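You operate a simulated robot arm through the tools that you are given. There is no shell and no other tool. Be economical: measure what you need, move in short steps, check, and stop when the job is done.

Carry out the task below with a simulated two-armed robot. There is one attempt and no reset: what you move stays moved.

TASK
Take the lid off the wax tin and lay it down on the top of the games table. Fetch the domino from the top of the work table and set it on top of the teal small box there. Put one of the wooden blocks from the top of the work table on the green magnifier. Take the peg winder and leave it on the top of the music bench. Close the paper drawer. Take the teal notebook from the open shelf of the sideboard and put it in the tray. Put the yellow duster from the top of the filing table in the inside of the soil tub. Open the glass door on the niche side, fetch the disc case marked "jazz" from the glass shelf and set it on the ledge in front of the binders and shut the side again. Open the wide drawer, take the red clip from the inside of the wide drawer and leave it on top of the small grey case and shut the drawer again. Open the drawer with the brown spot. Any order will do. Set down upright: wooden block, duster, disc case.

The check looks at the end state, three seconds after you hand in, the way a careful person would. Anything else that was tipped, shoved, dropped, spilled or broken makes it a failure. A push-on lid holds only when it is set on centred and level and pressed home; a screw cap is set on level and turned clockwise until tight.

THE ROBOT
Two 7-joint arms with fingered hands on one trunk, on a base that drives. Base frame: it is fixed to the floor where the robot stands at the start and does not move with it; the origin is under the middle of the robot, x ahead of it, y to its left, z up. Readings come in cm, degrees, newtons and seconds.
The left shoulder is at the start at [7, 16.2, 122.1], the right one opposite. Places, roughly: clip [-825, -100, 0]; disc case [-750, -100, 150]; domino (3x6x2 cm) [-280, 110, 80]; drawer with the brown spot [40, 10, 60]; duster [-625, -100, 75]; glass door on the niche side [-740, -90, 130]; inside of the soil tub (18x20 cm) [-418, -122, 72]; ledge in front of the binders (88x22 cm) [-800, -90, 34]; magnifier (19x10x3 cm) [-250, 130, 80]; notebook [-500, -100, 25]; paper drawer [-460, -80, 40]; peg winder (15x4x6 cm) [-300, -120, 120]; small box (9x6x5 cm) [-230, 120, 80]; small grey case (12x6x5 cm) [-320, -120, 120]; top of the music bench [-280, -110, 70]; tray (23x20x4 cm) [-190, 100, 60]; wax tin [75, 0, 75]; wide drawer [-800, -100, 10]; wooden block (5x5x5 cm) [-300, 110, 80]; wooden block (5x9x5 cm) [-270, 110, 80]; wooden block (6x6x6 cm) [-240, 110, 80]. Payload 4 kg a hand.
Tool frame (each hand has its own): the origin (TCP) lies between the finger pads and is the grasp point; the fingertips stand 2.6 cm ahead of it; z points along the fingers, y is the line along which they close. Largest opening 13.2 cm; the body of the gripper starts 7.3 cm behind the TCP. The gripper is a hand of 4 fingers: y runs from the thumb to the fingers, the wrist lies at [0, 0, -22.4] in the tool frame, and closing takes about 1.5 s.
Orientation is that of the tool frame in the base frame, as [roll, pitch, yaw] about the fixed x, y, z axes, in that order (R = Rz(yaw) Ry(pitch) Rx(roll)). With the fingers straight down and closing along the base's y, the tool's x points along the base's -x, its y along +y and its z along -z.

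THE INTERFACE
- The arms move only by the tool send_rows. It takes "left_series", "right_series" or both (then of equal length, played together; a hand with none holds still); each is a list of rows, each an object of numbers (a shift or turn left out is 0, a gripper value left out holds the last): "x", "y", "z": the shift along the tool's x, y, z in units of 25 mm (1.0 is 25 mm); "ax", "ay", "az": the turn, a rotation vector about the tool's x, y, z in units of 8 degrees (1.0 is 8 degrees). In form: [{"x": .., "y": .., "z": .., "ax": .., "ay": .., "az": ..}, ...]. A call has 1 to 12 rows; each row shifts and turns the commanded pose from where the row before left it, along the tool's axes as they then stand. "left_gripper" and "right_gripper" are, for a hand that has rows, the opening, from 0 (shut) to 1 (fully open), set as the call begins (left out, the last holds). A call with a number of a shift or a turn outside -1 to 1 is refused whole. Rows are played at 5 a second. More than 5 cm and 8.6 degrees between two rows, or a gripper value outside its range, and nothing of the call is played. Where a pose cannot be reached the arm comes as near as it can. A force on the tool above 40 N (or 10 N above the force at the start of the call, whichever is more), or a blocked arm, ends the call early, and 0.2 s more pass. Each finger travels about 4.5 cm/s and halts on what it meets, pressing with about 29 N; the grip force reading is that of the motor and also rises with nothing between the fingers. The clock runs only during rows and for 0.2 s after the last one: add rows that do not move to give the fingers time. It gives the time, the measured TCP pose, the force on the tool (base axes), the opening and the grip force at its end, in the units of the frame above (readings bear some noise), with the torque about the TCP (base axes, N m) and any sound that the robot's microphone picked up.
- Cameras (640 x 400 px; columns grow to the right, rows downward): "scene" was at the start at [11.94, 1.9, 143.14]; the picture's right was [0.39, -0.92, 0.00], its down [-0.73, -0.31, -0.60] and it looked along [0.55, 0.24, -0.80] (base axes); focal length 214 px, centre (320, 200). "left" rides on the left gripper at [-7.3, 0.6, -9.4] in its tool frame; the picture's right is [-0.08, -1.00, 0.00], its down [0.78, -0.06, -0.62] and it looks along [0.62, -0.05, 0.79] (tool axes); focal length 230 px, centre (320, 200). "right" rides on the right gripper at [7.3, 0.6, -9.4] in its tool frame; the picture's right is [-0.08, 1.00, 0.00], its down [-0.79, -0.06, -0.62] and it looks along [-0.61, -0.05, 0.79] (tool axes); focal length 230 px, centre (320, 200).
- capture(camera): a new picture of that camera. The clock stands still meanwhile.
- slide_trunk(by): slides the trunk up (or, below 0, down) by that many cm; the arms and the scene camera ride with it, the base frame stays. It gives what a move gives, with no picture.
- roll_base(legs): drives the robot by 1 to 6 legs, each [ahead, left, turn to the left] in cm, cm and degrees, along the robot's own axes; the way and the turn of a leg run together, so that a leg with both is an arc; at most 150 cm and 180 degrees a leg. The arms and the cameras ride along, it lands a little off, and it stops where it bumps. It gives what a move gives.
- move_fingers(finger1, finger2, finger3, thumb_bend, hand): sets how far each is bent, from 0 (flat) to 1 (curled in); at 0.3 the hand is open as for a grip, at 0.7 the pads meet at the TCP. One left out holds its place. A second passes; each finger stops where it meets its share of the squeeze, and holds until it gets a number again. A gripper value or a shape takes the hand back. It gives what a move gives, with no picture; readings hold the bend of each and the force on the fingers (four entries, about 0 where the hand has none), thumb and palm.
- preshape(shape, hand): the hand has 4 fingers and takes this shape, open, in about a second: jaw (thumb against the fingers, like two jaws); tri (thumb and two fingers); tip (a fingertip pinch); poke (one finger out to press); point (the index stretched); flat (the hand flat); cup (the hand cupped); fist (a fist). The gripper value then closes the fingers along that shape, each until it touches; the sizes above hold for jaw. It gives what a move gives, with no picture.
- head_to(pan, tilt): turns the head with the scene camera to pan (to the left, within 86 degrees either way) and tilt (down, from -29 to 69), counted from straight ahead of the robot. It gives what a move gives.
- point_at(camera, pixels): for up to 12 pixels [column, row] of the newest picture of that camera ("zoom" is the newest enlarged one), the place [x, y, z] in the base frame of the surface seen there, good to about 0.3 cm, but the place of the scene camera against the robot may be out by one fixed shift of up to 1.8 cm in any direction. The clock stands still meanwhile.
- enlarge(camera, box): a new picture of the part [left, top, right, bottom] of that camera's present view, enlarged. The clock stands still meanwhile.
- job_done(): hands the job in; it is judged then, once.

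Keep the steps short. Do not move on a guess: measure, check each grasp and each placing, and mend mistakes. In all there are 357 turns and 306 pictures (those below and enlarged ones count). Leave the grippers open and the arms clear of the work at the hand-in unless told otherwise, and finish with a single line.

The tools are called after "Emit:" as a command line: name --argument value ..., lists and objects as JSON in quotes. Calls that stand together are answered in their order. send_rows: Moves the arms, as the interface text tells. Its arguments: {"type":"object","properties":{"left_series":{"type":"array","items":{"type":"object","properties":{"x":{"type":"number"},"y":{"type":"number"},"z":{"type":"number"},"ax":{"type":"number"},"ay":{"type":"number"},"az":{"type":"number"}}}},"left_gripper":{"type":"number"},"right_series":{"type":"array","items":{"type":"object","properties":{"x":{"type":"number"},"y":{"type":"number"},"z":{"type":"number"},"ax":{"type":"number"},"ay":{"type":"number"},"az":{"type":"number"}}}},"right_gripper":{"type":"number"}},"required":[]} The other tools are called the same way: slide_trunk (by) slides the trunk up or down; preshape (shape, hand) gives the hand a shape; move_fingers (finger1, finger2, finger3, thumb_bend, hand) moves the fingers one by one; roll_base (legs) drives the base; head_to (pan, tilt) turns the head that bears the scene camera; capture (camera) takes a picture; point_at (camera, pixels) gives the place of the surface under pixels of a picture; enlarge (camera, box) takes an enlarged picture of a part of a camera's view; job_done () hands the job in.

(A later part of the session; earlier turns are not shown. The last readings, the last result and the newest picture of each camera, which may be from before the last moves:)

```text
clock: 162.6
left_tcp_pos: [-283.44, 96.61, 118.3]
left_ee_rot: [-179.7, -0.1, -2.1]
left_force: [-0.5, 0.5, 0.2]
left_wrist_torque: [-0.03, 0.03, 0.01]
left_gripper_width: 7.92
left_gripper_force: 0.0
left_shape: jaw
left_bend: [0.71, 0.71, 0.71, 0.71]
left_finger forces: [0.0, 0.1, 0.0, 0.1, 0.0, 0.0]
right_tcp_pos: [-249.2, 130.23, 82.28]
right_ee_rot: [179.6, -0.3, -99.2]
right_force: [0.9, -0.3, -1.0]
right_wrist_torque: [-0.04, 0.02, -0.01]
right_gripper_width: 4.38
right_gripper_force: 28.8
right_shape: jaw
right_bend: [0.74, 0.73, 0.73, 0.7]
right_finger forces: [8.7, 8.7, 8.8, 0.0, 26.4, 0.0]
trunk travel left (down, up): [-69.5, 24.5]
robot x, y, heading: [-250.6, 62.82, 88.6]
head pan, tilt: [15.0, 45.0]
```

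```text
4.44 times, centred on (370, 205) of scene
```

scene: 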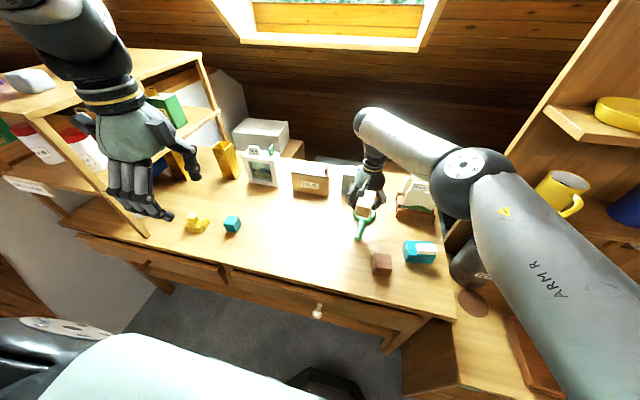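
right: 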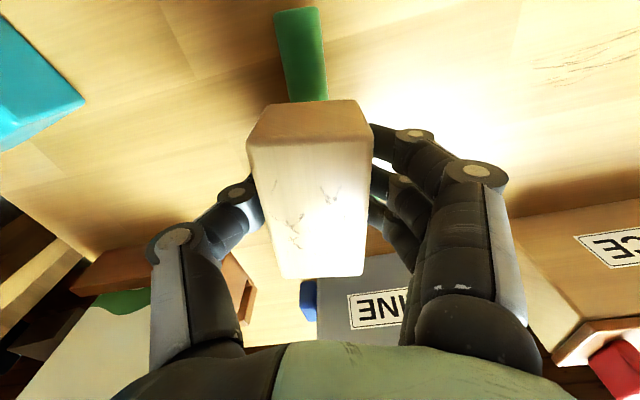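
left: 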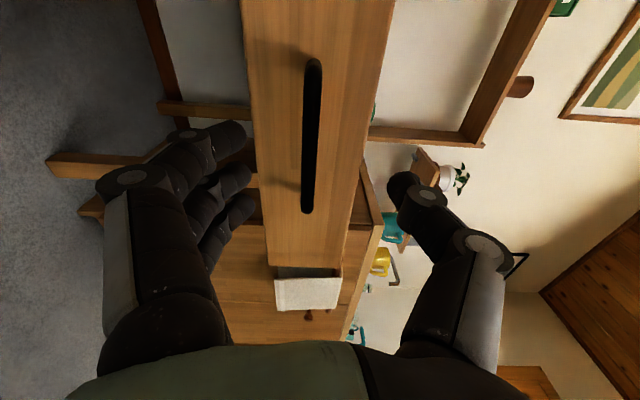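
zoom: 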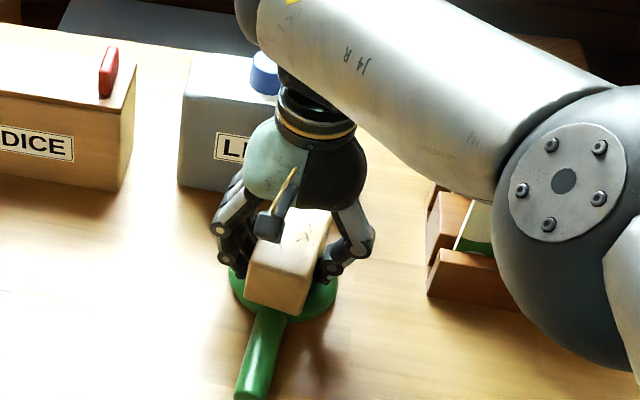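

Emit:
send_rows --right_series '[{"z": 0.07}, {"z": 0.07}, {}]'

Emit:
send_rows --right_series '[{"z": 0.06}, {"z": 0.05}, {}]'

```text
clock: 163.4
left_tcp_pos: [-283.51, 96.47, 118.33]
left_ee_rot: [-179.7, -0.1, -2.1]
left_force: [0.0, 0.5, 0.0]
left_wrist_torque: [0.0, -0.02, 0.0]
left_gripper_width: 7.9
left_gripper_force: 0.1
left_shape: jaw
left_bend: [0.71, 0.71, 0.71, 0.71]
left_finger forces: [0.0, 0.0, 0.1, 0.0, 0.1, 0.0]
right_tcp_pos: [-249.21, 130.18, 81.92]
right_ee_rot: [179.5, 0.1, -99.3]
right_force: [0.2, -0.9, 5.1]
right_wrist_torque: [-0.15, -0.04, -0.02]
right_gripper_width: 4.38
right_gripper_force: 29.0
right_shape: jaw
right_bend: [0.74, 0.74, 0.73, 0.7]
right_finger forces: [9.8, 8.9, 8.7, 0.0, 28.0, 0.0]
trunk travel left (down, up): [-69.5, 24.5]
robot x, y, heading: [-250.4, 62.77, 88.6]
head pan, tilt: [15.0, 45.0]
```

```text
clock: 164.2
left_tcp_pos: [-283.47, 96.34, 118.48]
left_ee_rot: [-179.6, -0.1, -2.1]
left_force: [0.3, 0.1, -0.6]
left_wrist_torque: [-0.07, 0.01, -0.01]
left_gripper_width: 7.89
left_gripper_force: 0.1
left_shape: jaw
left_bend: [0.71, 0.71, 0.71, 0.71]
left_finger forces: [0.0, 0.0, 0.1, 0.0, 0.0, 0.0]
right_tcp_pos: [-249.26, 130.1, 82.03]
right_ee_rot: [179.7, 0.1, -99.4]
right_force: [2.2, 6.7, 17.8]
right_wrist_torque: [0.02, -0.08, 0.02]
right_gripper_width: 4.39
right_gripper_force: 29.2
right_shape: jaw
right_bend: [0.74, 0.74, 0.73, 0.7]
right_finger forces: [10.9, 10.1, 9.3, 0.1, 31.0, 0.1]
trunk travel left (down, up): [-69.5, 24.5]
robot x, y, heading: [-250.52, 62.71, 88.7]
head pan, tilt: [15.0, 45.0]
```

Firm contact. I relax a little, open and rise.

Emit:
send_rows --right_series '[{"z": -0.1}, {}, {}, {}, {}, {"z": -0.5}, {"z": -1}, {"z": -1}, {"z": -1}, {"z": -1}, {}]' --right_gripper 0.6

Emit:
enlarge --camera "scene" --box '[320, 160, 480, 280]'

Emit:
capture --camera "right"

```text
clock: 166.6
left_tcp_pos: [-283.37, 96.61, 118.49]
left_ee_rot: [-179.7, 0.0, -2.1]
left_force: [-0.9, -0.8, 0.0]
left_wrist_torque: [0.02, -0.01, 0.0]
left_gripper_width: 7.91
left_gripper_force: 0.0
left_shape: jaw
left_bend: [0.71, 0.71, 0.71, 0.71]
left_finger forces: [0.0, 0.0, 0.0, 0.1, 0.0, 0.0]
right_tcp_pos: [-249.36, 130.17, 92.9]
right_ee_rot: [179.8, -0.2, -99.3]
right_force: [-0.2, 0.4, -0.3]
right_wrist_torque: [0.01, 0.0, 0.02]
right_gripper_width: 7.88
right_gripper_force: 0.0
right_shape: jaw
right_bend: [0.71, 0.71, 0.71, 0.71]
right_finger forces: [0.0, 0.0, 0.1, 0.0, 0.1, 0.0]
right hand out of reach, approached as far as the arm can: row 1
trunk travel left (down, up): [-69.5, 24.5]
robot x, y, heading: [-250.27, 62.46, 88.4]
head pan, tilt: [15.0, 45.0]
```

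```text
3.33 times, centred on (400, 220) of scene
```

zoom: 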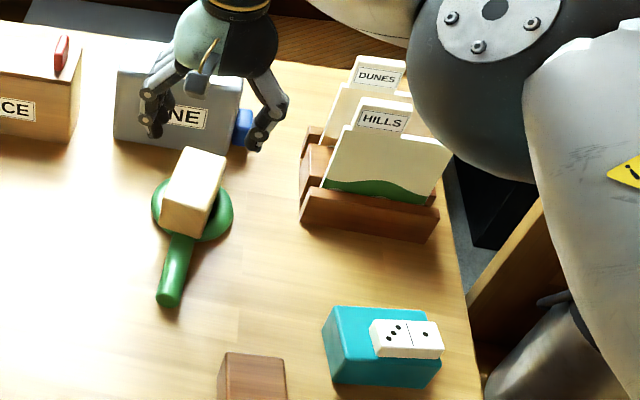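

```text
199 pictures are left
```

right: 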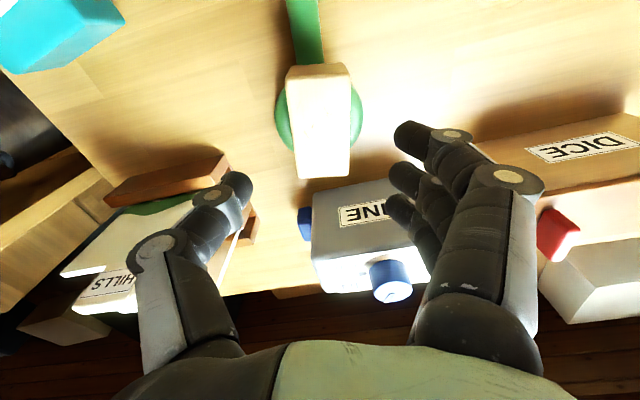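

Block sits level on the ring. I raise the hand, back off, and fold the right arm nearer before turning round.

Emit:
roll_base --legs '[[-60, 0, 0]]'

Emit:
send_rows --right_series '[{"x": 0.9, "z": -0.5, "az": -0.5}, {"x": 0.9, "z": -0.5, "az": -0.5}, {"x": 0.9, "z": -0.5}, {"x": 0.9, "z": -0.5}, {"x": 0.9, "z": -0.5}, {"x": 0.9}, {"x": 0.9}, {"x": 0.9}, {"x": 0.9}, {"x": 0.9}]'

Emit:
roll_base --legs '[[-15, 0, 0], [0, 0, 178]]'

Emit:
head_to --pan 0 --tilt 20

Emit:
capture --camera "scene"

```text
clock: 169.9
left_tcp_pos: [-284.94, 38.24, 118.47]
left_ee_rot: [-179.7, -0.1, -2.5]
left_force: [0.0, 0.6, 0.2]
left_wrist_torque: [-0.02, 0.02, -0.01]
left_gripper_width: 7.9
left_gripper_force: 0.0
left_shape: jaw
left_bend: [0.71, 0.71, 0.71, 0.71]
left_finger forces: [0.1, 0.1, 0.1, 0.1, 0.0, 0.1]
right_tcp_pos: [-250.4, 71.5, 92.92]
right_ee_rot: [179.7, -0.3, -99.8]
right_force: [0.1, 0.6, -0.6]
right_wrist_torque: [0.0, -0.03, 0.0]
right_gripper_width: 7.87
right_gripper_force: 0.0
right_shape: jaw
right_bend: [0.71, 0.71, 0.71, 0.71]
right_finger forces: [0.1, 0.0, 0.0, 0.0, 0.0, 0.0]
trunk travel left (down, up): [-69.5, 24.5]
robot x, y, heading: [-252.53, 4.17, 87.9]
head pan, tilt: [15.0, 45.0]
```

```text
clock: 172.1
left_tcp_pos: [-284.89, 38.17, 118.4]
left_ee_rot: [-179.8, -0.1, -2.6]
left_force: [-0.2, 0.2, -1.0]
left_wrist_torque: [-0.01, 0.0, 0.01]
left_gripper_width: 7.92
left_gripper_force: 0.1
left_shape: jaw
left_bend: [0.71, 0.71, 0.71, 0.71]
left_finger forces: [0.0, 0.1, 0.0, 0.1, 0.0, 0.1]
right_tcp_pos: [-251.64, 49.01, 99.43]
right_ee_rot: [179.7, -0.2, -91.9]
right_force: [0.3, -0.1, -0.4]
right_wrist_torque: [0.01, 0.02, -0.01]
right_gripper_width: 7.91
right_gripper_force: 0.1
right_shape: jaw
right_bend: [0.71, 0.71, 0.71, 0.71]
right_finger forces: [0.0, 0.0, 0.0, 0.0, 0.0, 0.0]
trunk travel left (down, up): [-69.5, 24.5]
robot x, y, heading: [-252.09, 3.89, 88.3]
head pan, tilt: [15.0, 45.0]
```

```text
clock: 180.8
left_tcp_pos: [-221.3, -46.56, 118.37]
left_ee_rot: [-179.7, -0.1, 175.1]
left_force: [-0.3, 0.7, -0.5]
left_wrist_torque: [0.0, 0.0, 0.01]
left_gripper_width: 7.89
left_gripper_force: 0.0
left_shape: jaw
left_bend: [0.71, 0.71, 0.71, 0.71]
left_finger forces: [0.0, 0.0, 0.0, 0.0, 0.1, 0.0]
right_tcp_pos: [-254.98, -56.02, 99.43]
right_ee_rot: [179.7, -0.2, 86.0]
right_force: [0.3, 0.4, -0.7]
right_wrist_torque: [-0.02, 0.01, -0.03]
right_gripper_width: 7.9
right_gripper_force: 0.0
right_shape: jaw
right_bend: [0.71, 0.71, 0.71, 0.71]
right_finger forces: [0.1, 0.0, 0.0, 0.0, 0.0, 0.0]
trunk travel left (down, up): [-69.5, 24.5]
robot x, y, heading: [-252.93, -11.46, -94.2]
head pan, tilt: [15.0, 45.0]
```

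```text
clock: 181.7
left_tcp_pos: [-221.45, -46.46, 118.48]
left_ee_rot: [-179.7, 0.0, 175.2]
left_force: [0.6, -0.6, 0.0]
left_wrist_torque: [0.05, 0.0, 0.02]
left_gripper_width: 7.91
left_gripper_force: 0.2
left_shape: jaw
left_bend: [0.71, 0.71, 0.71, 0.71]
left_finger forces: [0.0, 0.0, 0.0, 0.0, 0.0, 0.0]
right_tcp_pos: [-255.02, -56.11, 99.38]
right_ee_rot: [179.7, -0.1, 86.0]
right_force: [0.3, -0.4, 0.5]
right_wrist_torque: [-0.05, 0.01, 0.0]
right_gripper_width: 7.9
right_gripper_force: 0.0
right_shape: jaw
right_bend: [0.71, 0.71, 0.71, 0.71]
right_finger forces: [0.1, 0.0, 0.0, 0.0, 0.1, 0.0]
trunk travel left (down, up): [-69.5, 24.5]
robot x, y, heading: [-252.27, -11.3, -93.9]
head pan, tilt: [0.0, 20.0]
```

```text
198 pictures are left
```

scene: 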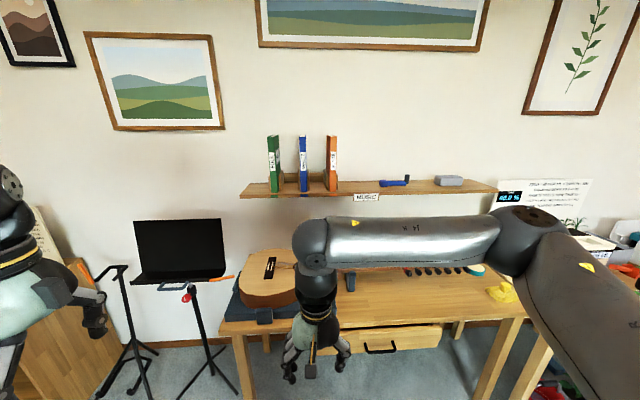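

I see the blue winder (396,181) and grey case (449,181) on the shelf, the music bench below. I enlarge and measure.

Emit:
enlarge --camera "scene" --box '[330, 150, 510, 220]'

Emit:
point_at --camera "zoom" --pixels '[[190, 118], [260, 115], [285, 90], [225, 113], [370, 105], [420, 100], [490, 105], [420, 120], [250, 170], [120, 130]]'

Emit:
point_at --camera "scene" --pixels '[[400, 300], [470, 305], [370, 320], [270, 285], [500, 292], [380, 190], [300, 330], [520, 315], [470, 189]]'

```text
3.56 times, centred on (420, 185) of scene
```

zoom: 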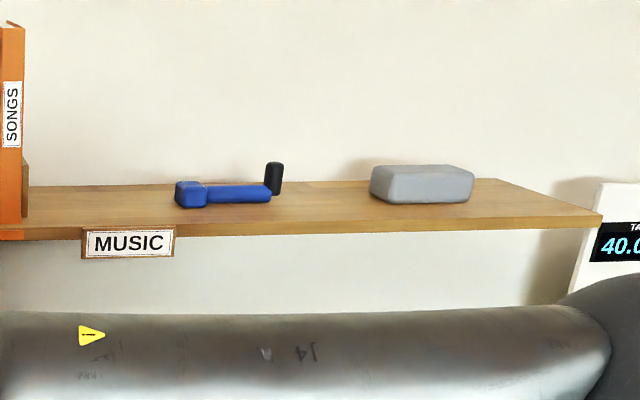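

```text
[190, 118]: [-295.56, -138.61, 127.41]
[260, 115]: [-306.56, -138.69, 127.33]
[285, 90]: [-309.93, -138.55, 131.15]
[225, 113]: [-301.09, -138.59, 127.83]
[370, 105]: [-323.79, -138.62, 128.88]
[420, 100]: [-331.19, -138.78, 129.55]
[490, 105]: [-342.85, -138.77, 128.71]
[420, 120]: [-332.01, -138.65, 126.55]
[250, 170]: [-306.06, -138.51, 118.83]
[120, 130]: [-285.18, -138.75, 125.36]
```

```text
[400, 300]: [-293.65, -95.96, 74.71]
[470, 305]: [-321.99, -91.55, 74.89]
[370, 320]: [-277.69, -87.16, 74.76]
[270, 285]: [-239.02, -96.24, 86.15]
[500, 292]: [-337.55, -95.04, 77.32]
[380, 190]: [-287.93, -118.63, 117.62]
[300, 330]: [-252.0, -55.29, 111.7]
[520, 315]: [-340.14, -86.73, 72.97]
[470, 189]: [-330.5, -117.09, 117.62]
```

I picked pixels too high; measuring again on the objects.

Emit:
point_at --camera "zoom" --pixels '[[190, 190], [190, 203], [235, 193], [265, 193], [273, 180], [380, 185], [420, 172], [465, 178], [420, 195], [300, 220], [560, 200], [150, 205]]'

```text
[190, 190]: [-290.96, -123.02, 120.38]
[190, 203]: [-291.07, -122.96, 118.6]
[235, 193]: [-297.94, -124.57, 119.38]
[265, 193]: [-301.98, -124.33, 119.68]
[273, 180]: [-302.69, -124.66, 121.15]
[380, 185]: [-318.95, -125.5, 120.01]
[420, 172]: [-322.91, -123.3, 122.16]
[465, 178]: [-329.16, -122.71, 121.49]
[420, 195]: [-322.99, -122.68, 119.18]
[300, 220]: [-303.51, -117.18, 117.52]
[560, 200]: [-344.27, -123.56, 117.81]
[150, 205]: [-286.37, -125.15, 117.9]
```

Winder: x -289…-304, y ≈ -124, on shelf z ≈ 117. I raise the trunk 24 cm, shift right 38 and go closer.

Emit:
slide_trunk --by 24

Emit:
roll_base --legs '[[0, -38, 4], [36, 0, 0]]'

Emit:
head_to --pan -10 --tilt 42

Emit:
capture --camera "scene"

Emit:
capture --camera "right"

```text
clock: 184.2
left_tcp_pos: [-221.41, -46.47, 142.43]
left_ee_rot: [-179.7, 0.0, 175.2]
left_force: [0.7, 0.6, 0.2]
left_wrist_torque: [-0.02, -0.04, -0.02]
left_gripper_width: 7.93
left_gripper_force: 0.1
left_shape: jaw
left_bend: [0.71, 0.71, 0.71, 0.71]
left_finger forces: [0.0, 0.1, 0.0, 0.1, 0.0, 0.1]
right_tcp_pos: [-255.03, -56.09, 123.36]
right_ee_rot: [179.7, -0.2, 86.0]
right_force: [0.2, -0.4, 0.2]
right_wrist_torque: [0.02, 0.01, 0.0]
right_gripper_width: 7.87
right_gripper_force: 0.0
right_shape: jaw
right_bend: [0.71, 0.71, 0.71, 0.71]
right_finger forces: [0.0, 0.0, 0.0, 0.0, 0.0, 0.0]
trunk travel left (down, up): [-93.5, 0.5]
robot x, y, heading: [-252.54, -11.2, -94.0]
head pan, tilt: [0.0, 20.0]
```

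```text
clock: 188.5
left_tcp_pos: [-256.63, -77.78, 142.53]
left_ee_rot: [-179.5, -0.1, 179.4]
left_force: [-0.2, 0.3, 0.5]
left_wrist_torque: [-0.03, 0.0, 0.02]
left_gripper_width: 7.92
left_gripper_force: 0.0
left_shape: jaw
left_bend: [0.71, 0.71, 0.71, 0.71]
left_finger forces: [0.0, 0.0, 0.0, 0.1, 0.0, 0.1]
right_tcp_pos: [-289.51, -89.75, 123.41]
right_ee_rot: [179.6, -0.1, 90.2]
right_force: [0.2, 0.1, 0.7]
right_wrist_torque: [-0.04, -0.02, 0.02]
right_gripper_width: 7.87
right_gripper_force: 0.2
right_shape: jaw
right_bend: [0.71, 0.71, 0.71, 0.71]
right_finger forces: [0.1, 0.0, 0.1, 0.1, 0.0, 0.1]
trunk travel left (down, up): [-93.5, 0.5]
robot x, y, heading: [-290.62, -44.53, -90.0]
head pan, tilt: [0.0, 20.0]
```

```text
clock: 189.3
left_tcp_pos: [-256.58, -78.26, 142.5]
left_ee_rot: [-179.7, -0.1, 179.4]
left_force: [0.3, -0.9, 0.1]
left_wrist_torque: [0.0, -0.02, 0.01]
left_gripper_width: 7.9
left_gripper_force: 0.1
left_shape: jaw
left_bend: [0.71, 0.71, 0.71, 0.71]
left_finger forces: [0.0, 0.0, 0.0, 0.1, 0.0, 0.1]
right_tcp_pos: [-289.42, -90.19, 123.29]
right_ee_rot: [179.8, -0.1, 90.2]
right_force: [0.5, -0.1, 0.0]
right_wrist_torque: [0.0, 0.0, 0.0]
right_gripper_width: 7.84
right_gripper_force: 0.1
right_shape: jaw
right_bend: [0.71, 0.71, 0.71, 0.71]
right_finger forces: [0.0, 0.0, 0.0, 0.1, 0.0, 0.0]
trunk travel left (down, up): [-93.5, 0.5]
robot x, y, heading: [-290.68, -44.95, -90.1]
head pan, tilt: [-10.0, 42.0]
```

```text
196 pictures are left
```

scene: 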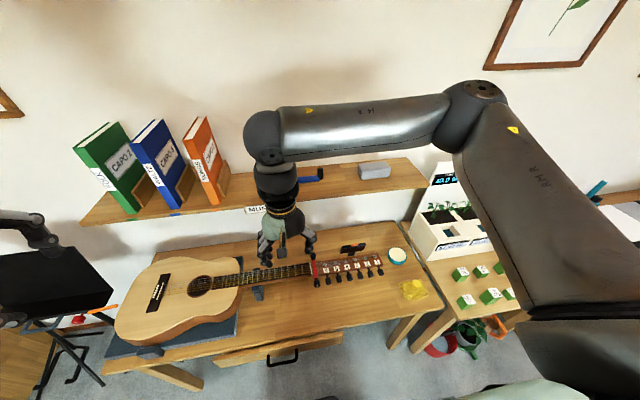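

```text
195 pictures are left
```

right: 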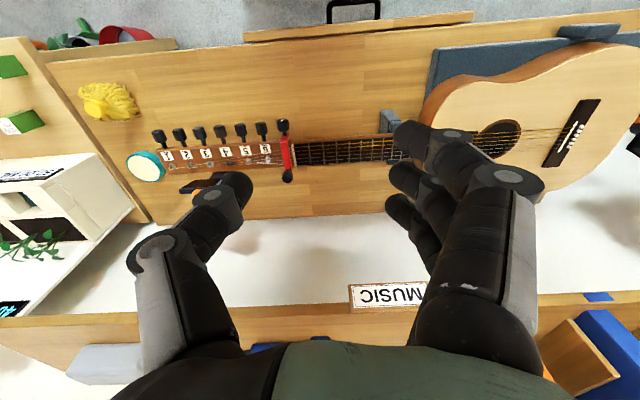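

The bench has free space in front and right of the guitar neck. I measure the bench front edge and the free area.

Emit:
point_at --camera "scene" --pixels '[[300, 340], [200, 365], [390, 318], [330, 300], [380, 300], [285, 355], [340, 330], [425, 300], [310, 173], [298, 178], [325, 172]]'

Emit:
point_at --camera "right" --pixels '[[350, 25], [355, 3], [300, 80], [200, 80], [110, 100], [350, 100]]'

```text
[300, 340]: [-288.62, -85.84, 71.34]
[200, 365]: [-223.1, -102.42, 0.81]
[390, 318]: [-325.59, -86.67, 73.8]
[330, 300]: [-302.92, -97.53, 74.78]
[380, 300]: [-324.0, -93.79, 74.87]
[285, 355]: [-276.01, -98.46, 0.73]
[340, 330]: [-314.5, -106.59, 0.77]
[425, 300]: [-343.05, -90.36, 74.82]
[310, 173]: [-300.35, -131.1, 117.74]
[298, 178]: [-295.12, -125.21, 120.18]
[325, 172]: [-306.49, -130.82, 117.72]
```

```text
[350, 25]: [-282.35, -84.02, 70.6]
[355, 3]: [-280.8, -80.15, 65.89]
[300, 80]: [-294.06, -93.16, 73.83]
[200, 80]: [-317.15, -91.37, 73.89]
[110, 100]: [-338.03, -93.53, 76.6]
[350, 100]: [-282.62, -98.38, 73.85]
```

Bench top is z 73.85, edge y -86. I raise the right hand 6 cm, then drive 13 cm ahead and reach over the shelf.

Emit:
send_rows --right_series '[{"z": -1}, {"z": -1}, {"z": -0.6}, {"y": 0.5}, {"y": 0.5}, {"y": 0.4}, {}]'

Emit:
roll_base --legs '[[12.5, 0, 0]]'

Emit:
send_rows --right_series '[{"x": -0.9}, {"x": -0.9}, {"x": -0.9}, {"x": -0.9}, {"x": -0.9}, {}]'

Emit:
capture --camera "right"

Emit:
capture --camera "scene"

```text
clock: 190.9
left_tcp_pos: [-256.6, -78.11, 142.48]
left_ee_rot: [-179.8, 0.0, 179.4]
left_force: [0.5, 0.4, -0.4]
left_wrist_torque: [0.01, 0.03, 0.02]
left_gripper_width: 7.89
left_gripper_force: 0.0
left_shape: jaw
left_bend: [0.71, 0.71, 0.71, 0.71]
left_finger forces: [0.0, 0.0, 0.0, 0.1, 0.1, 0.0]
right_tcp_pos: [-286.1, -90.08, 129.83]
right_ee_rot: [179.6, -0.2, 90.2]
right_force: [-0.3, 0.0, -0.4]
right_wrist_torque: [0.04, 0.0, -0.01]
right_gripper_width: 7.88
right_gripper_force: 0.2
right_shape: jaw
right_bend: [0.71, 0.71, 0.71, 0.71]
right_finger forces: [0.0, 0.0, 0.0, 0.0, 0.0, 0.0]
trunk travel left (down, up): [-93.5, 0.5]
robot x, y, heading: [-290.37, -44.91, -89.6]
head pan, tilt: [-10.0, 42.0]
```

```text
clock: 192.2
left_tcp_pos: [-256.35, -90.15, 142.62]
left_ee_rot: [-179.4, -0.2, 179.7]
left_force: [0.7, 0.5, -1.1]
left_wrist_torque: [-0.05, 0.02, -0.02]
left_gripper_width: 7.9
left_gripper_force: 0.0
left_shape: jaw
left_bend: [0.71, 0.71, 0.71, 0.71]
left_finger forces: [0.0, 0.1, 0.1, 0.0, 0.0, 0.0]
right_tcp_pos: [-285.92, -102.2, 130.09]
right_ee_rot: [179.7, 0.0, 90.4]
right_force: [0.0, 1.1, -1.1]
right_wrist_torque: [0.0, 0.02, 0.04]
right_gripper_width: 7.87
right_gripper_force: 0.1
right_shape: jaw
right_bend: [0.71, 0.71, 0.71, 0.71]
right_finger forces: [0.0, 0.1, 0.0, 0.0, 0.0, 0.0]
trunk travel left (down, up): [-93.5, 0.5]
robot x, y, heading: [-290.54, -57.79, -89.9]
head pan, tilt: [-10.0, 42.0]
```

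```text
clock: 193.6
left_tcp_pos: [-256.55, -90.72, 142.4]
left_ee_rot: [-179.6, -0.1, 179.5]
left_force: [0.7, 0.4, 0.1]
left_wrist_torque: [-0.01, -0.02, 0.02]
left_gripper_width: 7.88
left_gripper_force: 0.1
left_shape: jaw
left_bend: [0.71, 0.71, 0.71, 0.71]
left_finger forces: [0.0, 0.1, 0.0, 0.0, 0.0, 0.0]
right_tcp_pos: [-285.68, -113.93, 129.85]
right_ee_rot: [179.8, -0.2, 90.5]
right_force: [0.7, -0.4, 0.6]
right_wrist_torque: [0.01, -0.02, 0.01]
right_gripper_width: 7.9
right_gripper_force: 0.1
right_shape: jaw
right_bend: [0.71, 0.71, 0.71, 0.71]
right_finger forces: [0.0, 0.1, 0.0, 0.0, 0.1, 0.0]
trunk travel left (down, up): [-93.5, 0.5]
robot x, y, heading: [-290.68, -57.39, -89.7]
head pan, tilt: [-10.0, 42.0]
```

```text
194 pictures are left
```

right: 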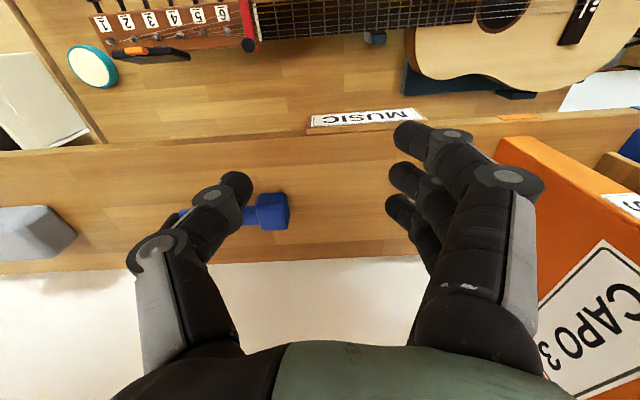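

```text
193 pictures are left
```

scene: 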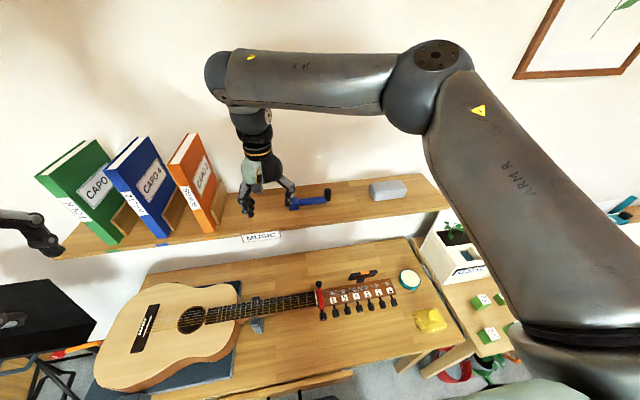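

The winder is under the thumb side. I move 11 cm right (−x) and turn the hand 90° so it closes front-to-back.

Emit:
send_rows --right_series '[{"y": -0.95}, {"y": -0.95}, {"y": -0.95}, {"y": -0.95}, {"y": -0.95}, {}]'

Emit:
send_rows --right_series '[{"az": 0.94}, {"az": 0.94}, {"az": 0.94}, {"az": 0.94}, {"az": 0.94}, {"az": 0.94}, {"az": 0.94}, {"az": 0.94}, {"az": 0.94}, {"az": 0.94}, {"az": 0.94}, {"az": 0.94}]'

Emit:
capture --camera "right"

```text
clock: 195.0
left_tcp_pos: [-256.44, -90.61, 142.4]
left_ee_rot: [-179.7, -0.2, 179.5]
left_force: [-0.2, 0.2, -0.2]
left_wrist_torque: [-0.05, 0.0, 0.0]
left_gripper_width: 7.91
left_gripper_force: 0.1
left_shape: jaw
left_bend: [0.71, 0.71, 0.71, 0.71]
left_finger forces: [0.0, 0.1, 0.1, 0.0, 0.1, 0.1]
right_tcp_pos: [-297.68, -114.03, 129.78]
right_ee_rot: [179.7, -0.3, 90.4]
right_force: [-0.3, 0.7, -0.2]
right_wrist_torque: [0.03, -0.02, 0.01]
right_gripper_width: 7.89
right_gripper_force: 0.1
right_shape: jaw
right_bend: [0.71, 0.71, 0.71, 0.71]
right_finger forces: [0.0, 0.0, 0.0, 0.0, 0.1, 0.1]
trunk travel left (down, up): [-93.5, 0.5]
robot x, y, heading: [-290.31, -57.44, -89.6]
head pan, tilt: [-10.0, 42.0]
```

```text
clock: 197.6
left_tcp_pos: [-256.54, -90.63, 142.45]
left_ee_rot: [-179.6, -0.1, 179.7]
left_force: [1.0, 0.0, 0.1]
left_wrist_torque: [-0.04, 0.01, -0.01]
left_gripper_width: 7.88
left_gripper_force: 0.0
left_shape: jaw
left_bend: [0.71, 0.71, 0.71, 0.71]
left_finger forces: [0.0, 0.0, 0.1, 0.0, 0.0, 0.1]
right_tcp_pos: [-297.67, -114.08, 129.85]
right_ee_rot: [-179.9, -0.3, 0.0]
right_force: [0.3, -0.5, 0.4]
right_wrist_torque: [-0.01, 0.02, 0.02]
right_gripper_width: 7.87
right_gripper_force: 0.0
right_shape: jaw
right_bend: [0.71, 0.71, 0.71, 0.71]
right_finger forces: [0.0, 0.1, 0.0, 0.1, 0.1, 0.0]
trunk travel left (down, up): [-93.5, 0.5]
robot x, y, heading: [-290.23, -57.34, -89.6]
head pan, tilt: [-10.0, 42.0]
```

```text
192 pictures are left
```

right: 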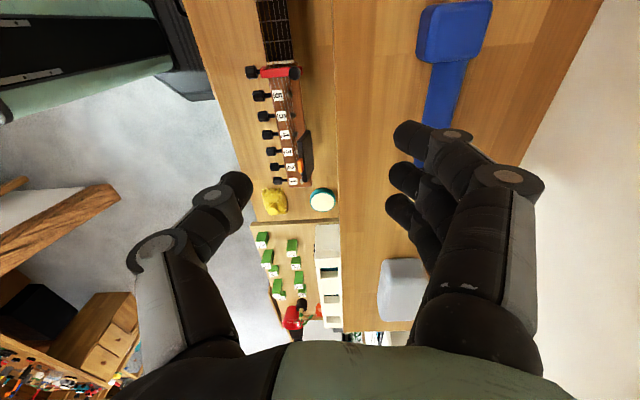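

I measure winder parts and the grey case top.

Emit:
point_at --camera "right" --pixels '[[450, 40], [443, 85], [430, 85], [457, 85], [436, 115], [425, 28], [480, 28], [455, 55], [405, 285], [390, 270], [400, 310], [500, 120]]'

```text
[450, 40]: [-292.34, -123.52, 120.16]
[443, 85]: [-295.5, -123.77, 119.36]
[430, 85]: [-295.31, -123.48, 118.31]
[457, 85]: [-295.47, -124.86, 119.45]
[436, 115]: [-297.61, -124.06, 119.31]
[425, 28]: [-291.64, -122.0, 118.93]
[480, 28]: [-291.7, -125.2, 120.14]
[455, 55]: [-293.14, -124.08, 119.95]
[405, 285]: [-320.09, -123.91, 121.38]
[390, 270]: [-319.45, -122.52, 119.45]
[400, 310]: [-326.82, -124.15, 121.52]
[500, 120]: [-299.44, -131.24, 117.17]
```

Bar centre y -124.2, top 119.35, shelf 117.15. I move 10 cm forward at this height, then down to 123.

Emit:
send_rows --right_series '[{"y": 0.8, "x": -0.05}, {"y": 0.8, "x": -0.05}, {"y": 0.8}, {"y": 0.8}, {"y": 0.84}, {}]' --right_gripper 0.45

Emit:
capture --camera "right"

```text
clock: 199.0
left_tcp_pos: [-256.38, -90.58, 142.52]
left_ee_rot: [-179.8, -0.2, 179.7]
left_force: [0.5, -0.4, 0.7]
left_wrist_torque: [0.0, 0.01, -0.01]
left_gripper_width: 7.9
left_gripper_force: 0.0
left_shape: jaw
left_bend: [0.71, 0.71, 0.71, 0.71]
left_finger forces: [0.1, 0.1, 0.0, 0.1, 0.0, 0.0]
right_tcp_pos: [-297.86, -124.1, 129.63]
right_ee_rot: [-179.9, -0.3, 0.2]
right_force: [-0.5, -0.3, -0.3]
right_wrist_torque: [-0.01, 0.04, -0.02]
right_gripper_width: 6.01
right_gripper_force: 0.1
right_shape: jaw
right_bend: [0.73, 0.73, 0.73, 0.7]
right_finger forces: [0.1, 0.1, 0.0, 0.0, 0.1, 0.1]
trunk travel left (down, up): [-93.5, 0.5]
robot x, y, heading: [-290.19, -57.48, -89.6]
head pan, tilt: [-10.0, 42.0]
```

```text
191 pictures are left
```

right: 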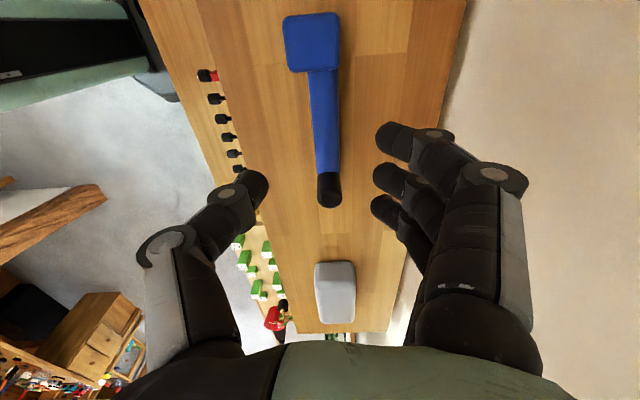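

Well centred. Lower 9.4 cm and close.

Emit:
send_rows --right_series '[{"z": 1}, {"z": 1}, {"z": 1}, {"z": 0.6}, {"z": 0.18}, {}]'

Emit:
send_rows --right_series '[{}, {}, {}, {}, {}, {}, {}]' --right_gripper 0

Emit:
capture --camera "right"

```text
clock: 200.4
left_tcp_pos: [-256.47, -90.56, 142.45]
left_ee_rot: [-179.6, -0.1, 179.5]
left_force: [0.2, -0.5, -0.5]
left_wrist_torque: [0.0, 0.0, 0.01]
left_gripper_width: 7.9
left_gripper_force: 0.1
left_shape: jaw
left_bend: [0.71, 0.71, 0.71, 0.71]
left_finger forces: [0.1, 0.1, 0.0, 0.1, 0.1, 0.0]
right_tcp_pos: [-297.95, -124.18, 120.21]
right_ee_rot: [-179.8, -0.4, 0.2]
right_force: [1.3, 0.6, 0.4]
right_wrist_torque: [-0.01, 0.0, 0.03]
right_gripper_width: 6.03
right_gripper_force: 0.0
right_shape: jaw
right_bend: [0.73, 0.73, 0.73, 0.7]
right_finger forces: [0.0, 0.1, 0.0, 0.1, 0.0, 0.0]
trunk travel left (down, up): [-93.5, 0.5]
robot x, y, heading: [-290.47, -57.85, -89.6]
head pan, tilt: [-10.0, 42.0]
```

```text
clock: 202.0
left_tcp_pos: [-256.36, -90.61, 142.52]
left_ee_rot: [-179.6, -0.1, 179.6]
left_force: [0.0, -0.7, 1.2]
left_wrist_torque: [0.0, 0.0, 0.01]
left_gripper_width: 7.9
left_gripper_force: 0.1
left_shape: jaw
left_bend: [0.71, 0.71, 0.71, 0.71]
left_finger forces: [0.0, 0.0, 0.0, 0.0, 0.0, 0.1]
right_tcp_pos: [-297.88, -124.16, 120.13]
right_ee_rot: [-179.8, -0.3, 0.2]
right_force: [-1.1, -0.4, -0.7]
right_wrist_torque: [-0.01, 0.02, -0.03]
right_gripper_width: 1.9
right_gripper_force: 29.1
right_shape: jaw
right_bend: [0.72, 0.72, 0.72, 0.7]
right_finger forces: [8.5, 8.5, 8.5, 0.0, 25.7, 0.0]
trunk travel left (down, up): [-93.5, 0.5]
robot x, y, heading: [-290.4, -57.87, -89.8]
head pan, tilt: [-10.0, 42.0]
```

```text
190 pictures are left
```

right: 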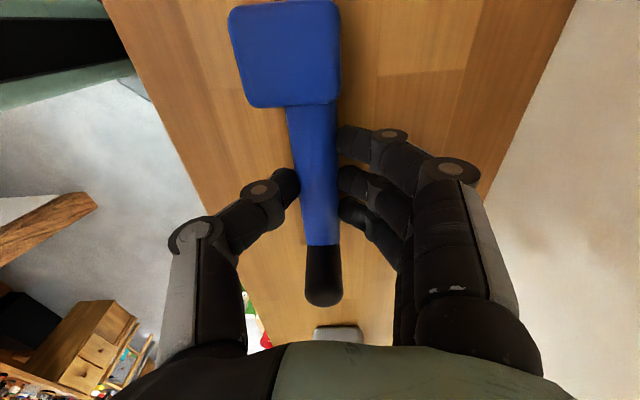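

Winder gripped (1.9 cm). I lift 10 cm, drive back 33 cm and lower the trunk 40 cm.

Emit:
send_rows --right_series '[{"z": -0.6}, {"z": -1}, {"z": -1}, {"z": -1}, {"z": -0.4}, {}]'

Emit:
roll_base --legs '[[-33, 0, 0]]'

Emit:
slide_trunk --by -40

Emit:
capture --camera "scene"

Emit:
capture --camera "right"

```text
clock: 203.4
left_tcp_pos: [-256.53, -90.67, 142.44]
left_ee_rot: [-179.7, -0.2, 179.6]
left_force: [-0.8, -0.2, 0.9]
left_wrist_torque: [-0.02, -0.02, 0.01]
left_gripper_width: 7.91
left_gripper_force: 0.0
left_shape: jaw
left_bend: [0.71, 0.71, 0.71, 0.71]
left_finger forces: [0.1, 0.1, 0.0, 0.0, 0.0, 0.1]
right_tcp_pos: [-297.91, -124.27, 130.31]
right_ee_rot: [-179.8, -0.3, 0.2]
right_force: [0.1, -0.3, -0.7]
right_wrist_torque: [0.01, 0.02, 0.02]
right_gripper_width: 1.9
right_gripper_force: 29.2
right_shape: jaw
right_bend: [0.72, 0.72, 0.72, 0.7]
right_finger forces: [8.5, 8.5, 8.5, 0.1, 25.6, 0.0]
trunk travel left (down, up): [-93.5, 0.5]
robot x, y, heading: [-290.05, -57.16, -89.7]
head pan, tilt: [-10.0, 42.0]
```

```text
clock: 205.6
left_tcp_pos: [-256.48, -58.31, 142.42]
left_ee_rot: [-179.9, -0.1, 179.9]
left_force: [0.0, 0.4, 0.2]
left_wrist_torque: [0.03, 0.0, -0.01]
left_gripper_width: 7.89
left_gripper_force: 0.0
left_shape: jaw
left_bend: [0.71, 0.71, 0.71, 0.71]
left_finger forces: [0.1, 0.0, 0.0, 0.0, 0.0, 0.0]
right_tcp_pos: [-297.92, -92.14, 130.09]
right_ee_rot: [-179.7, -0.3, 0.4]
right_force: [0.2, -0.3, -0.9]
right_wrist_torque: [0.03, 0.01, 0.02]
right_gripper_width: 1.94
right_gripper_force: 28.8
right_shape: jaw
right_bend: [0.72, 0.72, 0.72, 0.7]
right_finger forces: [8.6, 8.5, 8.6, 0.0, 25.6, 0.0]
trunk travel left (down, up): [-93.5, 0.5]
robot x, y, heading: [-290.61, -25.45, -89.2]
head pan, tilt: [-10.0, 42.0]
```

```text
clock: 209.4
left_tcp_pos: [-256.52, -57.97, 102.46]
left_ee_rot: [-179.8, -0.1, 179.8]
left_force: [-0.2, 1.1, -0.7]
left_wrist_torque: [0.0, 0.03, 0.02]
left_gripper_width: 7.91
left_gripper_force: 0.0
left_shape: jaw
left_bend: [0.71, 0.71, 0.71, 0.71]
left_finger forces: [0.1, 0.0, 0.0, 0.1, 0.0, 0.0]
right_tcp_pos: [-297.78, -91.78, 90.2]
right_ee_rot: [-179.8, -0.2, 0.4]
right_force: [0.5, -0.1, -1.7]
right_wrist_torque: [0.01, 0.0, 0.01]
right_gripper_width: 1.91
right_gripper_force: 29.4
right_shape: jaw
right_bend: [0.72, 0.72, 0.72, 0.7]
right_finger forces: [8.6, 8.6, 8.6, 0.0, 25.6, 0.0]
trunk travel left (down, up): [-53.5, 40.5]
robot x, y, heading: [-290.75, -25.38, -89.3]
head pan, tilt: [-10.0, 42.0]
```

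```text
189 pictures are left
```

scene: 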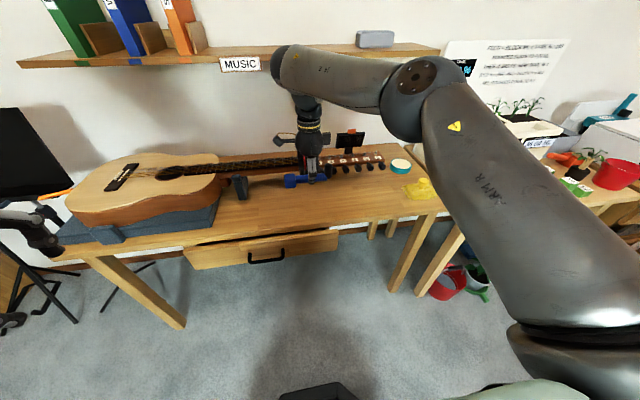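

```text
188 pictures are left
```

right: 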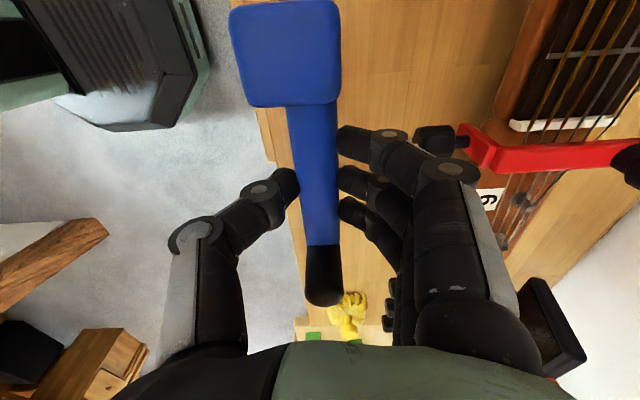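

I check how close the tuners and capo are to my finger side.

Emit:
point_at --camera "right" --pixels '[[432, 136], [470, 140], [520, 100], [275, 130], [300, 240], [390, 70], [350, 310], [380, 300]]'

Emit:
enlarge --camera "scene" --box '[220, 120, 440, 230]'

```text
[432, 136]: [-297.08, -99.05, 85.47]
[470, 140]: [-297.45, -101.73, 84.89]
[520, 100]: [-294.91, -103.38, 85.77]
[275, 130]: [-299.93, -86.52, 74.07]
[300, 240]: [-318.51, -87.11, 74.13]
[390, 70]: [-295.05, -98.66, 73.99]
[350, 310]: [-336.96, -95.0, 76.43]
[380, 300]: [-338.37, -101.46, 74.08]
```

```text
2.91 times, centred on (330, 175) of scene
```

zoom: 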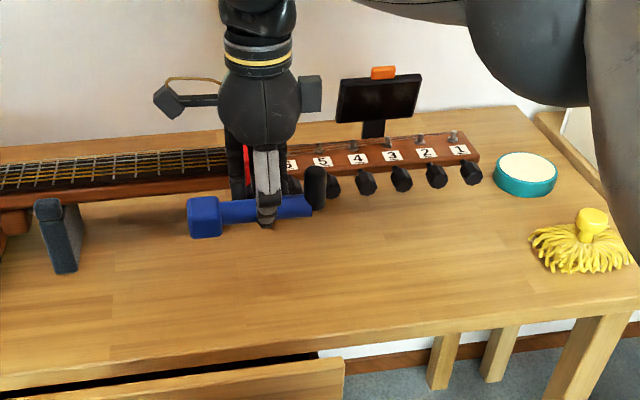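

The capo knob and tuners are at y -98, so I set the winder at x≈-290, y≈-89.8 nearer the edge. Shift and lower to 78.

Emit:
send_rows --right_series '[{"x": 0.8, "y": -0.2}, {"x": 0.8, "y": -0.2}, {"x": 0.8, "y": -0.2}, {"x": 0.8, "y": -0.2}, {"z": 1}, {"z": 1}, {"z": 1}, {"z": 1}, {"z": 0.7}, {}]'

Emit:
enlarge --camera "scene" --box '[220, 120, 440, 230]'

Emit:
capture --camera "right"

```text
clock: 211.6
left_tcp_pos: [-256.6, -57.93, 102.48]
left_ee_rot: [-179.7, -0.1, 179.8]
left_force: [0.7, 0.2, -0.3]
left_wrist_torque: [-0.01, 0.04, -0.02]
left_gripper_width: 7.88
left_gripper_force: 0.0
left_shape: jaw
left_bend: [0.71, 0.71, 0.71, 0.71]
left_finger forces: [0.0, 0.0, 0.1, 0.1, 0.0, 0.1]
right_tcp_pos: [-289.71, -89.59, 78.42]
right_ee_rot: [-179.7, -0.4, 0.4]
right_force: [-0.1, 0.1, -1.4]
right_wrist_torque: [-0.01, 0.01, 0.01]
right_gripper_width: 1.93
right_gripper_force: 29.5
right_shape: jaw
right_bend: [0.72, 0.72, 0.72, 0.7]
right_finger forces: [8.3, 8.5, 8.5, 0.1, 25.6, 0.0]
trunk travel left (down, up): [-53.5, 40.5]
robot x, y, heading: [-290.69, -25.15, -89.3]
head pan, tilt: [-10.0, 42.0]
```

```text
2.91 times, centred on (330, 175) of scene
```

zoom: 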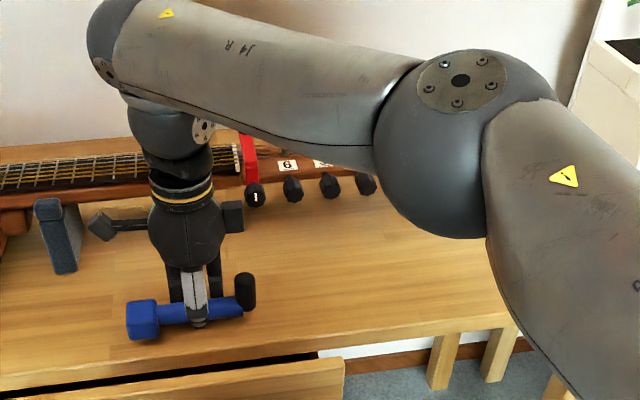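

```text
185 pictures are left
```

right: 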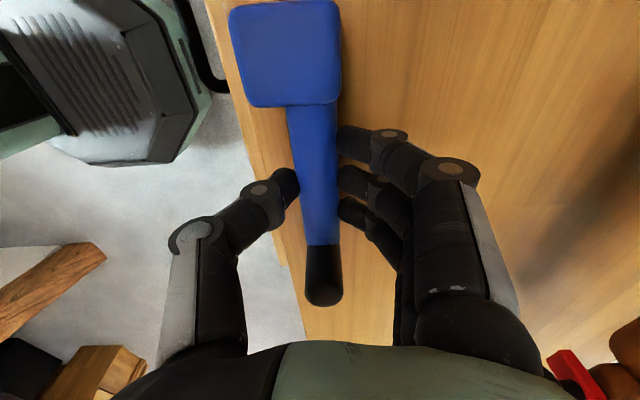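

I shift 0.8 cm away from the edge, then lower to contact.

Emit:
send_rows --right_series '[{"y": 0.35}, {"z": 0.3}, {"z": 0.15}, {}]'

Emit:
send_rows --right_series '[{"z": 0.06}, {"z": 0.06}, {}]'

```text
clock: 212.6
left_tcp_pos: [-256.6, -58.01, 102.4]
left_ee_rot: [-179.7, -0.2, 179.8]
left_force: [0.8, -0.1, 0.3]
left_wrist_torque: [0.01, -0.04, 0.0]
left_gripper_width: 7.9
left_gripper_force: 0.1
left_shape: jaw
left_bend: [0.71, 0.71, 0.71, 0.71]
left_finger forces: [0.0, 0.0, 0.0, 0.1, 0.1, 0.1]
right_tcp_pos: [-289.84, -90.72, 77.31]
right_ee_rot: [-179.8, -0.3, 0.3]
right_force: [-0.5, 0.0, -0.8]
right_wrist_torque: [0.0, 0.02, -0.02]
right_gripper_width: 1.87
right_gripper_force: 29.0
right_shape: jaw
right_bend: [0.72, 0.72, 0.72, 0.7]
right_finger forces: [8.4, 8.6, 8.6, 0.0, 25.7, 0.0]
trunk travel left (down, up): [-53.5, 40.5]
robot x, y, heading: [-290.65, -25.47, -89.5]
head pan, tilt: [-10.0, 42.0]
```

```text
clock: 213.4
left_tcp_pos: [-256.55, -57.88, 102.44]
left_ee_rot: [-179.6, -0.1, 179.8]
left_force: [0.1, -0.2, 0.5]
left_wrist_torque: [-0.04, 0.01, 0.01]
left_gripper_width: 7.9
left_gripper_force: 0.1
left_shape: jaw
left_bend: [0.71, 0.71, 0.71, 0.71]
left_finger forces: [0.0, 0.0, 0.0, 0.1, 0.1, 0.0]
right_tcp_pos: [-289.83, -90.55, 77.1]
right_ee_rot: [-180.0, -0.3, 0.4]
right_force: [-1.4, -3.3, 11.7]
right_wrist_torque: [-0.04, 0.0, 0.0]
right_gripper_width: 1.92
right_gripper_force: 29.2
right_shape: jaw
right_bend: [0.72, 0.72, 0.72, 0.7]
right_finger forces: [10.3, 10.4, 10.3, 0.0, 28.9, 0.1]
trunk travel left (down, up): [-53.5, 40.5]
robot x, y, heading: [-290.34, -24.9, -89.5]
head pan, tilt: [-10.0, 42.0]
```

Contact. Open a little and rise 12 cm.

Emit:
send_rows --right_series '[{"z": -0.05}, {}, {}, {}, {"z": -0.5}, {"z": -1}, {"z": -1}, {"z": -1}, {"z": -1}, {}]' --right_gripper 0.35

Emit:
enlarge --camera "scene" --box '[220, 120, 440, 230]'

```text
clock: 215.6
left_tcp_pos: [-256.63, -57.96, 102.41]
left_ee_rot: [-179.7, -0.1, 179.8]
left_force: [0.3, 0.8, -0.8]
left_wrist_torque: [0.01, 0.0, 0.01]
left_gripper_width: 7.89
left_gripper_force: 0.0
left_shape: jaw
left_bend: [0.71, 0.71, 0.71, 0.71]
left_finger forces: [0.0, 0.1, 0.0, 0.1, 0.0, 0.0]
right_tcp_pos: [-290.17, -90.66, 88.47]
right_ee_rot: [-179.8, -0.4, 0.5]
right_force: [-0.9, 0.2, 0.3]
right_wrist_torque: [0.02, 0.0, 0.0]
right_gripper_width: 4.54
right_gripper_force: 0.1
right_shape: jaw
right_bend: [0.74, 0.74, 0.74, 0.7]
right_finger forces: [0.0, 0.0, 0.0, 0.1, 0.1, 0.0]
trunk travel left (down, up): [-53.5, 40.5]
robot x, y, heading: [-290.83, -25.23, -89.6]
head pan, tilt: [-10.0, 42.0]
```

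```text
2.91 times, centred on (330, 175) of scene
```

zoom: 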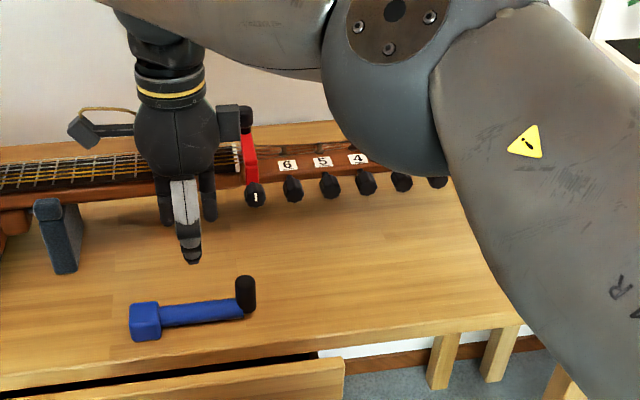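

Winder lies on the bench. I back off 28 cm and drive right along the corridor to x≈-440 to view the next furniture.

Emit:
roll_base --legs '[[-28, 0, 0], [0, -150, 0]]'

Emit:
head_to --pan 0 --tilt 25

Emit:
capture --camera "scene"

```text
clock: 224.4
left_tcp_pos: [-404.39, -30.82, 102.41]
left_ee_rot: [-179.7, -0.1, 179.1]
left_force: [1.0, -1.6, 0.6]
left_wrist_torque: [-0.01, -0.02, 0.0]
left_gripper_width: 7.92
left_gripper_force: 0.1
left_shape: jaw
left_bend: [0.71, 0.71, 0.71, 0.71]
left_finger forces: [0.0, 0.0, 0.1, 0.1, 0.0, 0.0]
right_tcp_pos: [-438.08, -62.91, 88.45]
right_ee_rot: [-179.9, -0.2, -0.3]
right_force: [0.2, 0.4, -0.5]
right_wrist_torque: [0.02, -0.01, 0.01]
right_gripper_width: 4.58
right_gripper_force: 0.0
right_shape: jaw
right_bend: [0.74, 0.74, 0.74, 0.7]
right_finger forces: [0.0, 0.0, 0.1, 0.1, 0.0, 0.0]
trunk travel left (down, up): [-53.5, 40.5]
robot x, y, heading: [-437.95, 2.33, -90.1]
head pan, tilt: [-10.0, 42.0]
```

```text
clock: 225.2
left_tcp_pos: [-404.31, -30.82, 102.4]
left_ee_rot: [-179.6, 0.0, 179.1]
left_force: [0.8, -0.4, 0.8]
left_wrist_torque: [0.0, -0.01, -0.02]
left_gripper_width: 7.9
left_gripper_force: 0.0
left_shape: jaw
left_bend: [0.71, 0.71, 0.71, 0.71]
left_finger forces: [0.0, 0.0, 0.0, 0.1, 0.0, 0.0]
right_tcp_pos: [-438.14, -62.88, 88.46]
right_ee_rot: [-179.8, -0.2, -0.2]
right_force: [0.7, 0.2, -0.1]
right_wrist_torque: [0.0, -0.01, 0.02]
right_gripper_width: 4.59
right_gripper_force: 0.0
right_shape: jaw
right_bend: [0.74, 0.74, 0.74, 0.7]
right_finger forces: [0.0, 0.1, 0.0, 0.0, 0.1, 0.0]
trunk travel left (down, up): [-53.5, 40.5]
robot x, y, heading: [-437.46, 2.56, -90.5]
head pan, tilt: [0.0, 25.0]
```

```text
183 pictures are left
```

scene: 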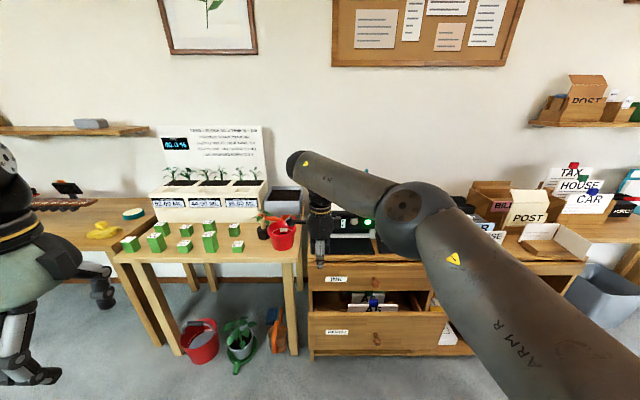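

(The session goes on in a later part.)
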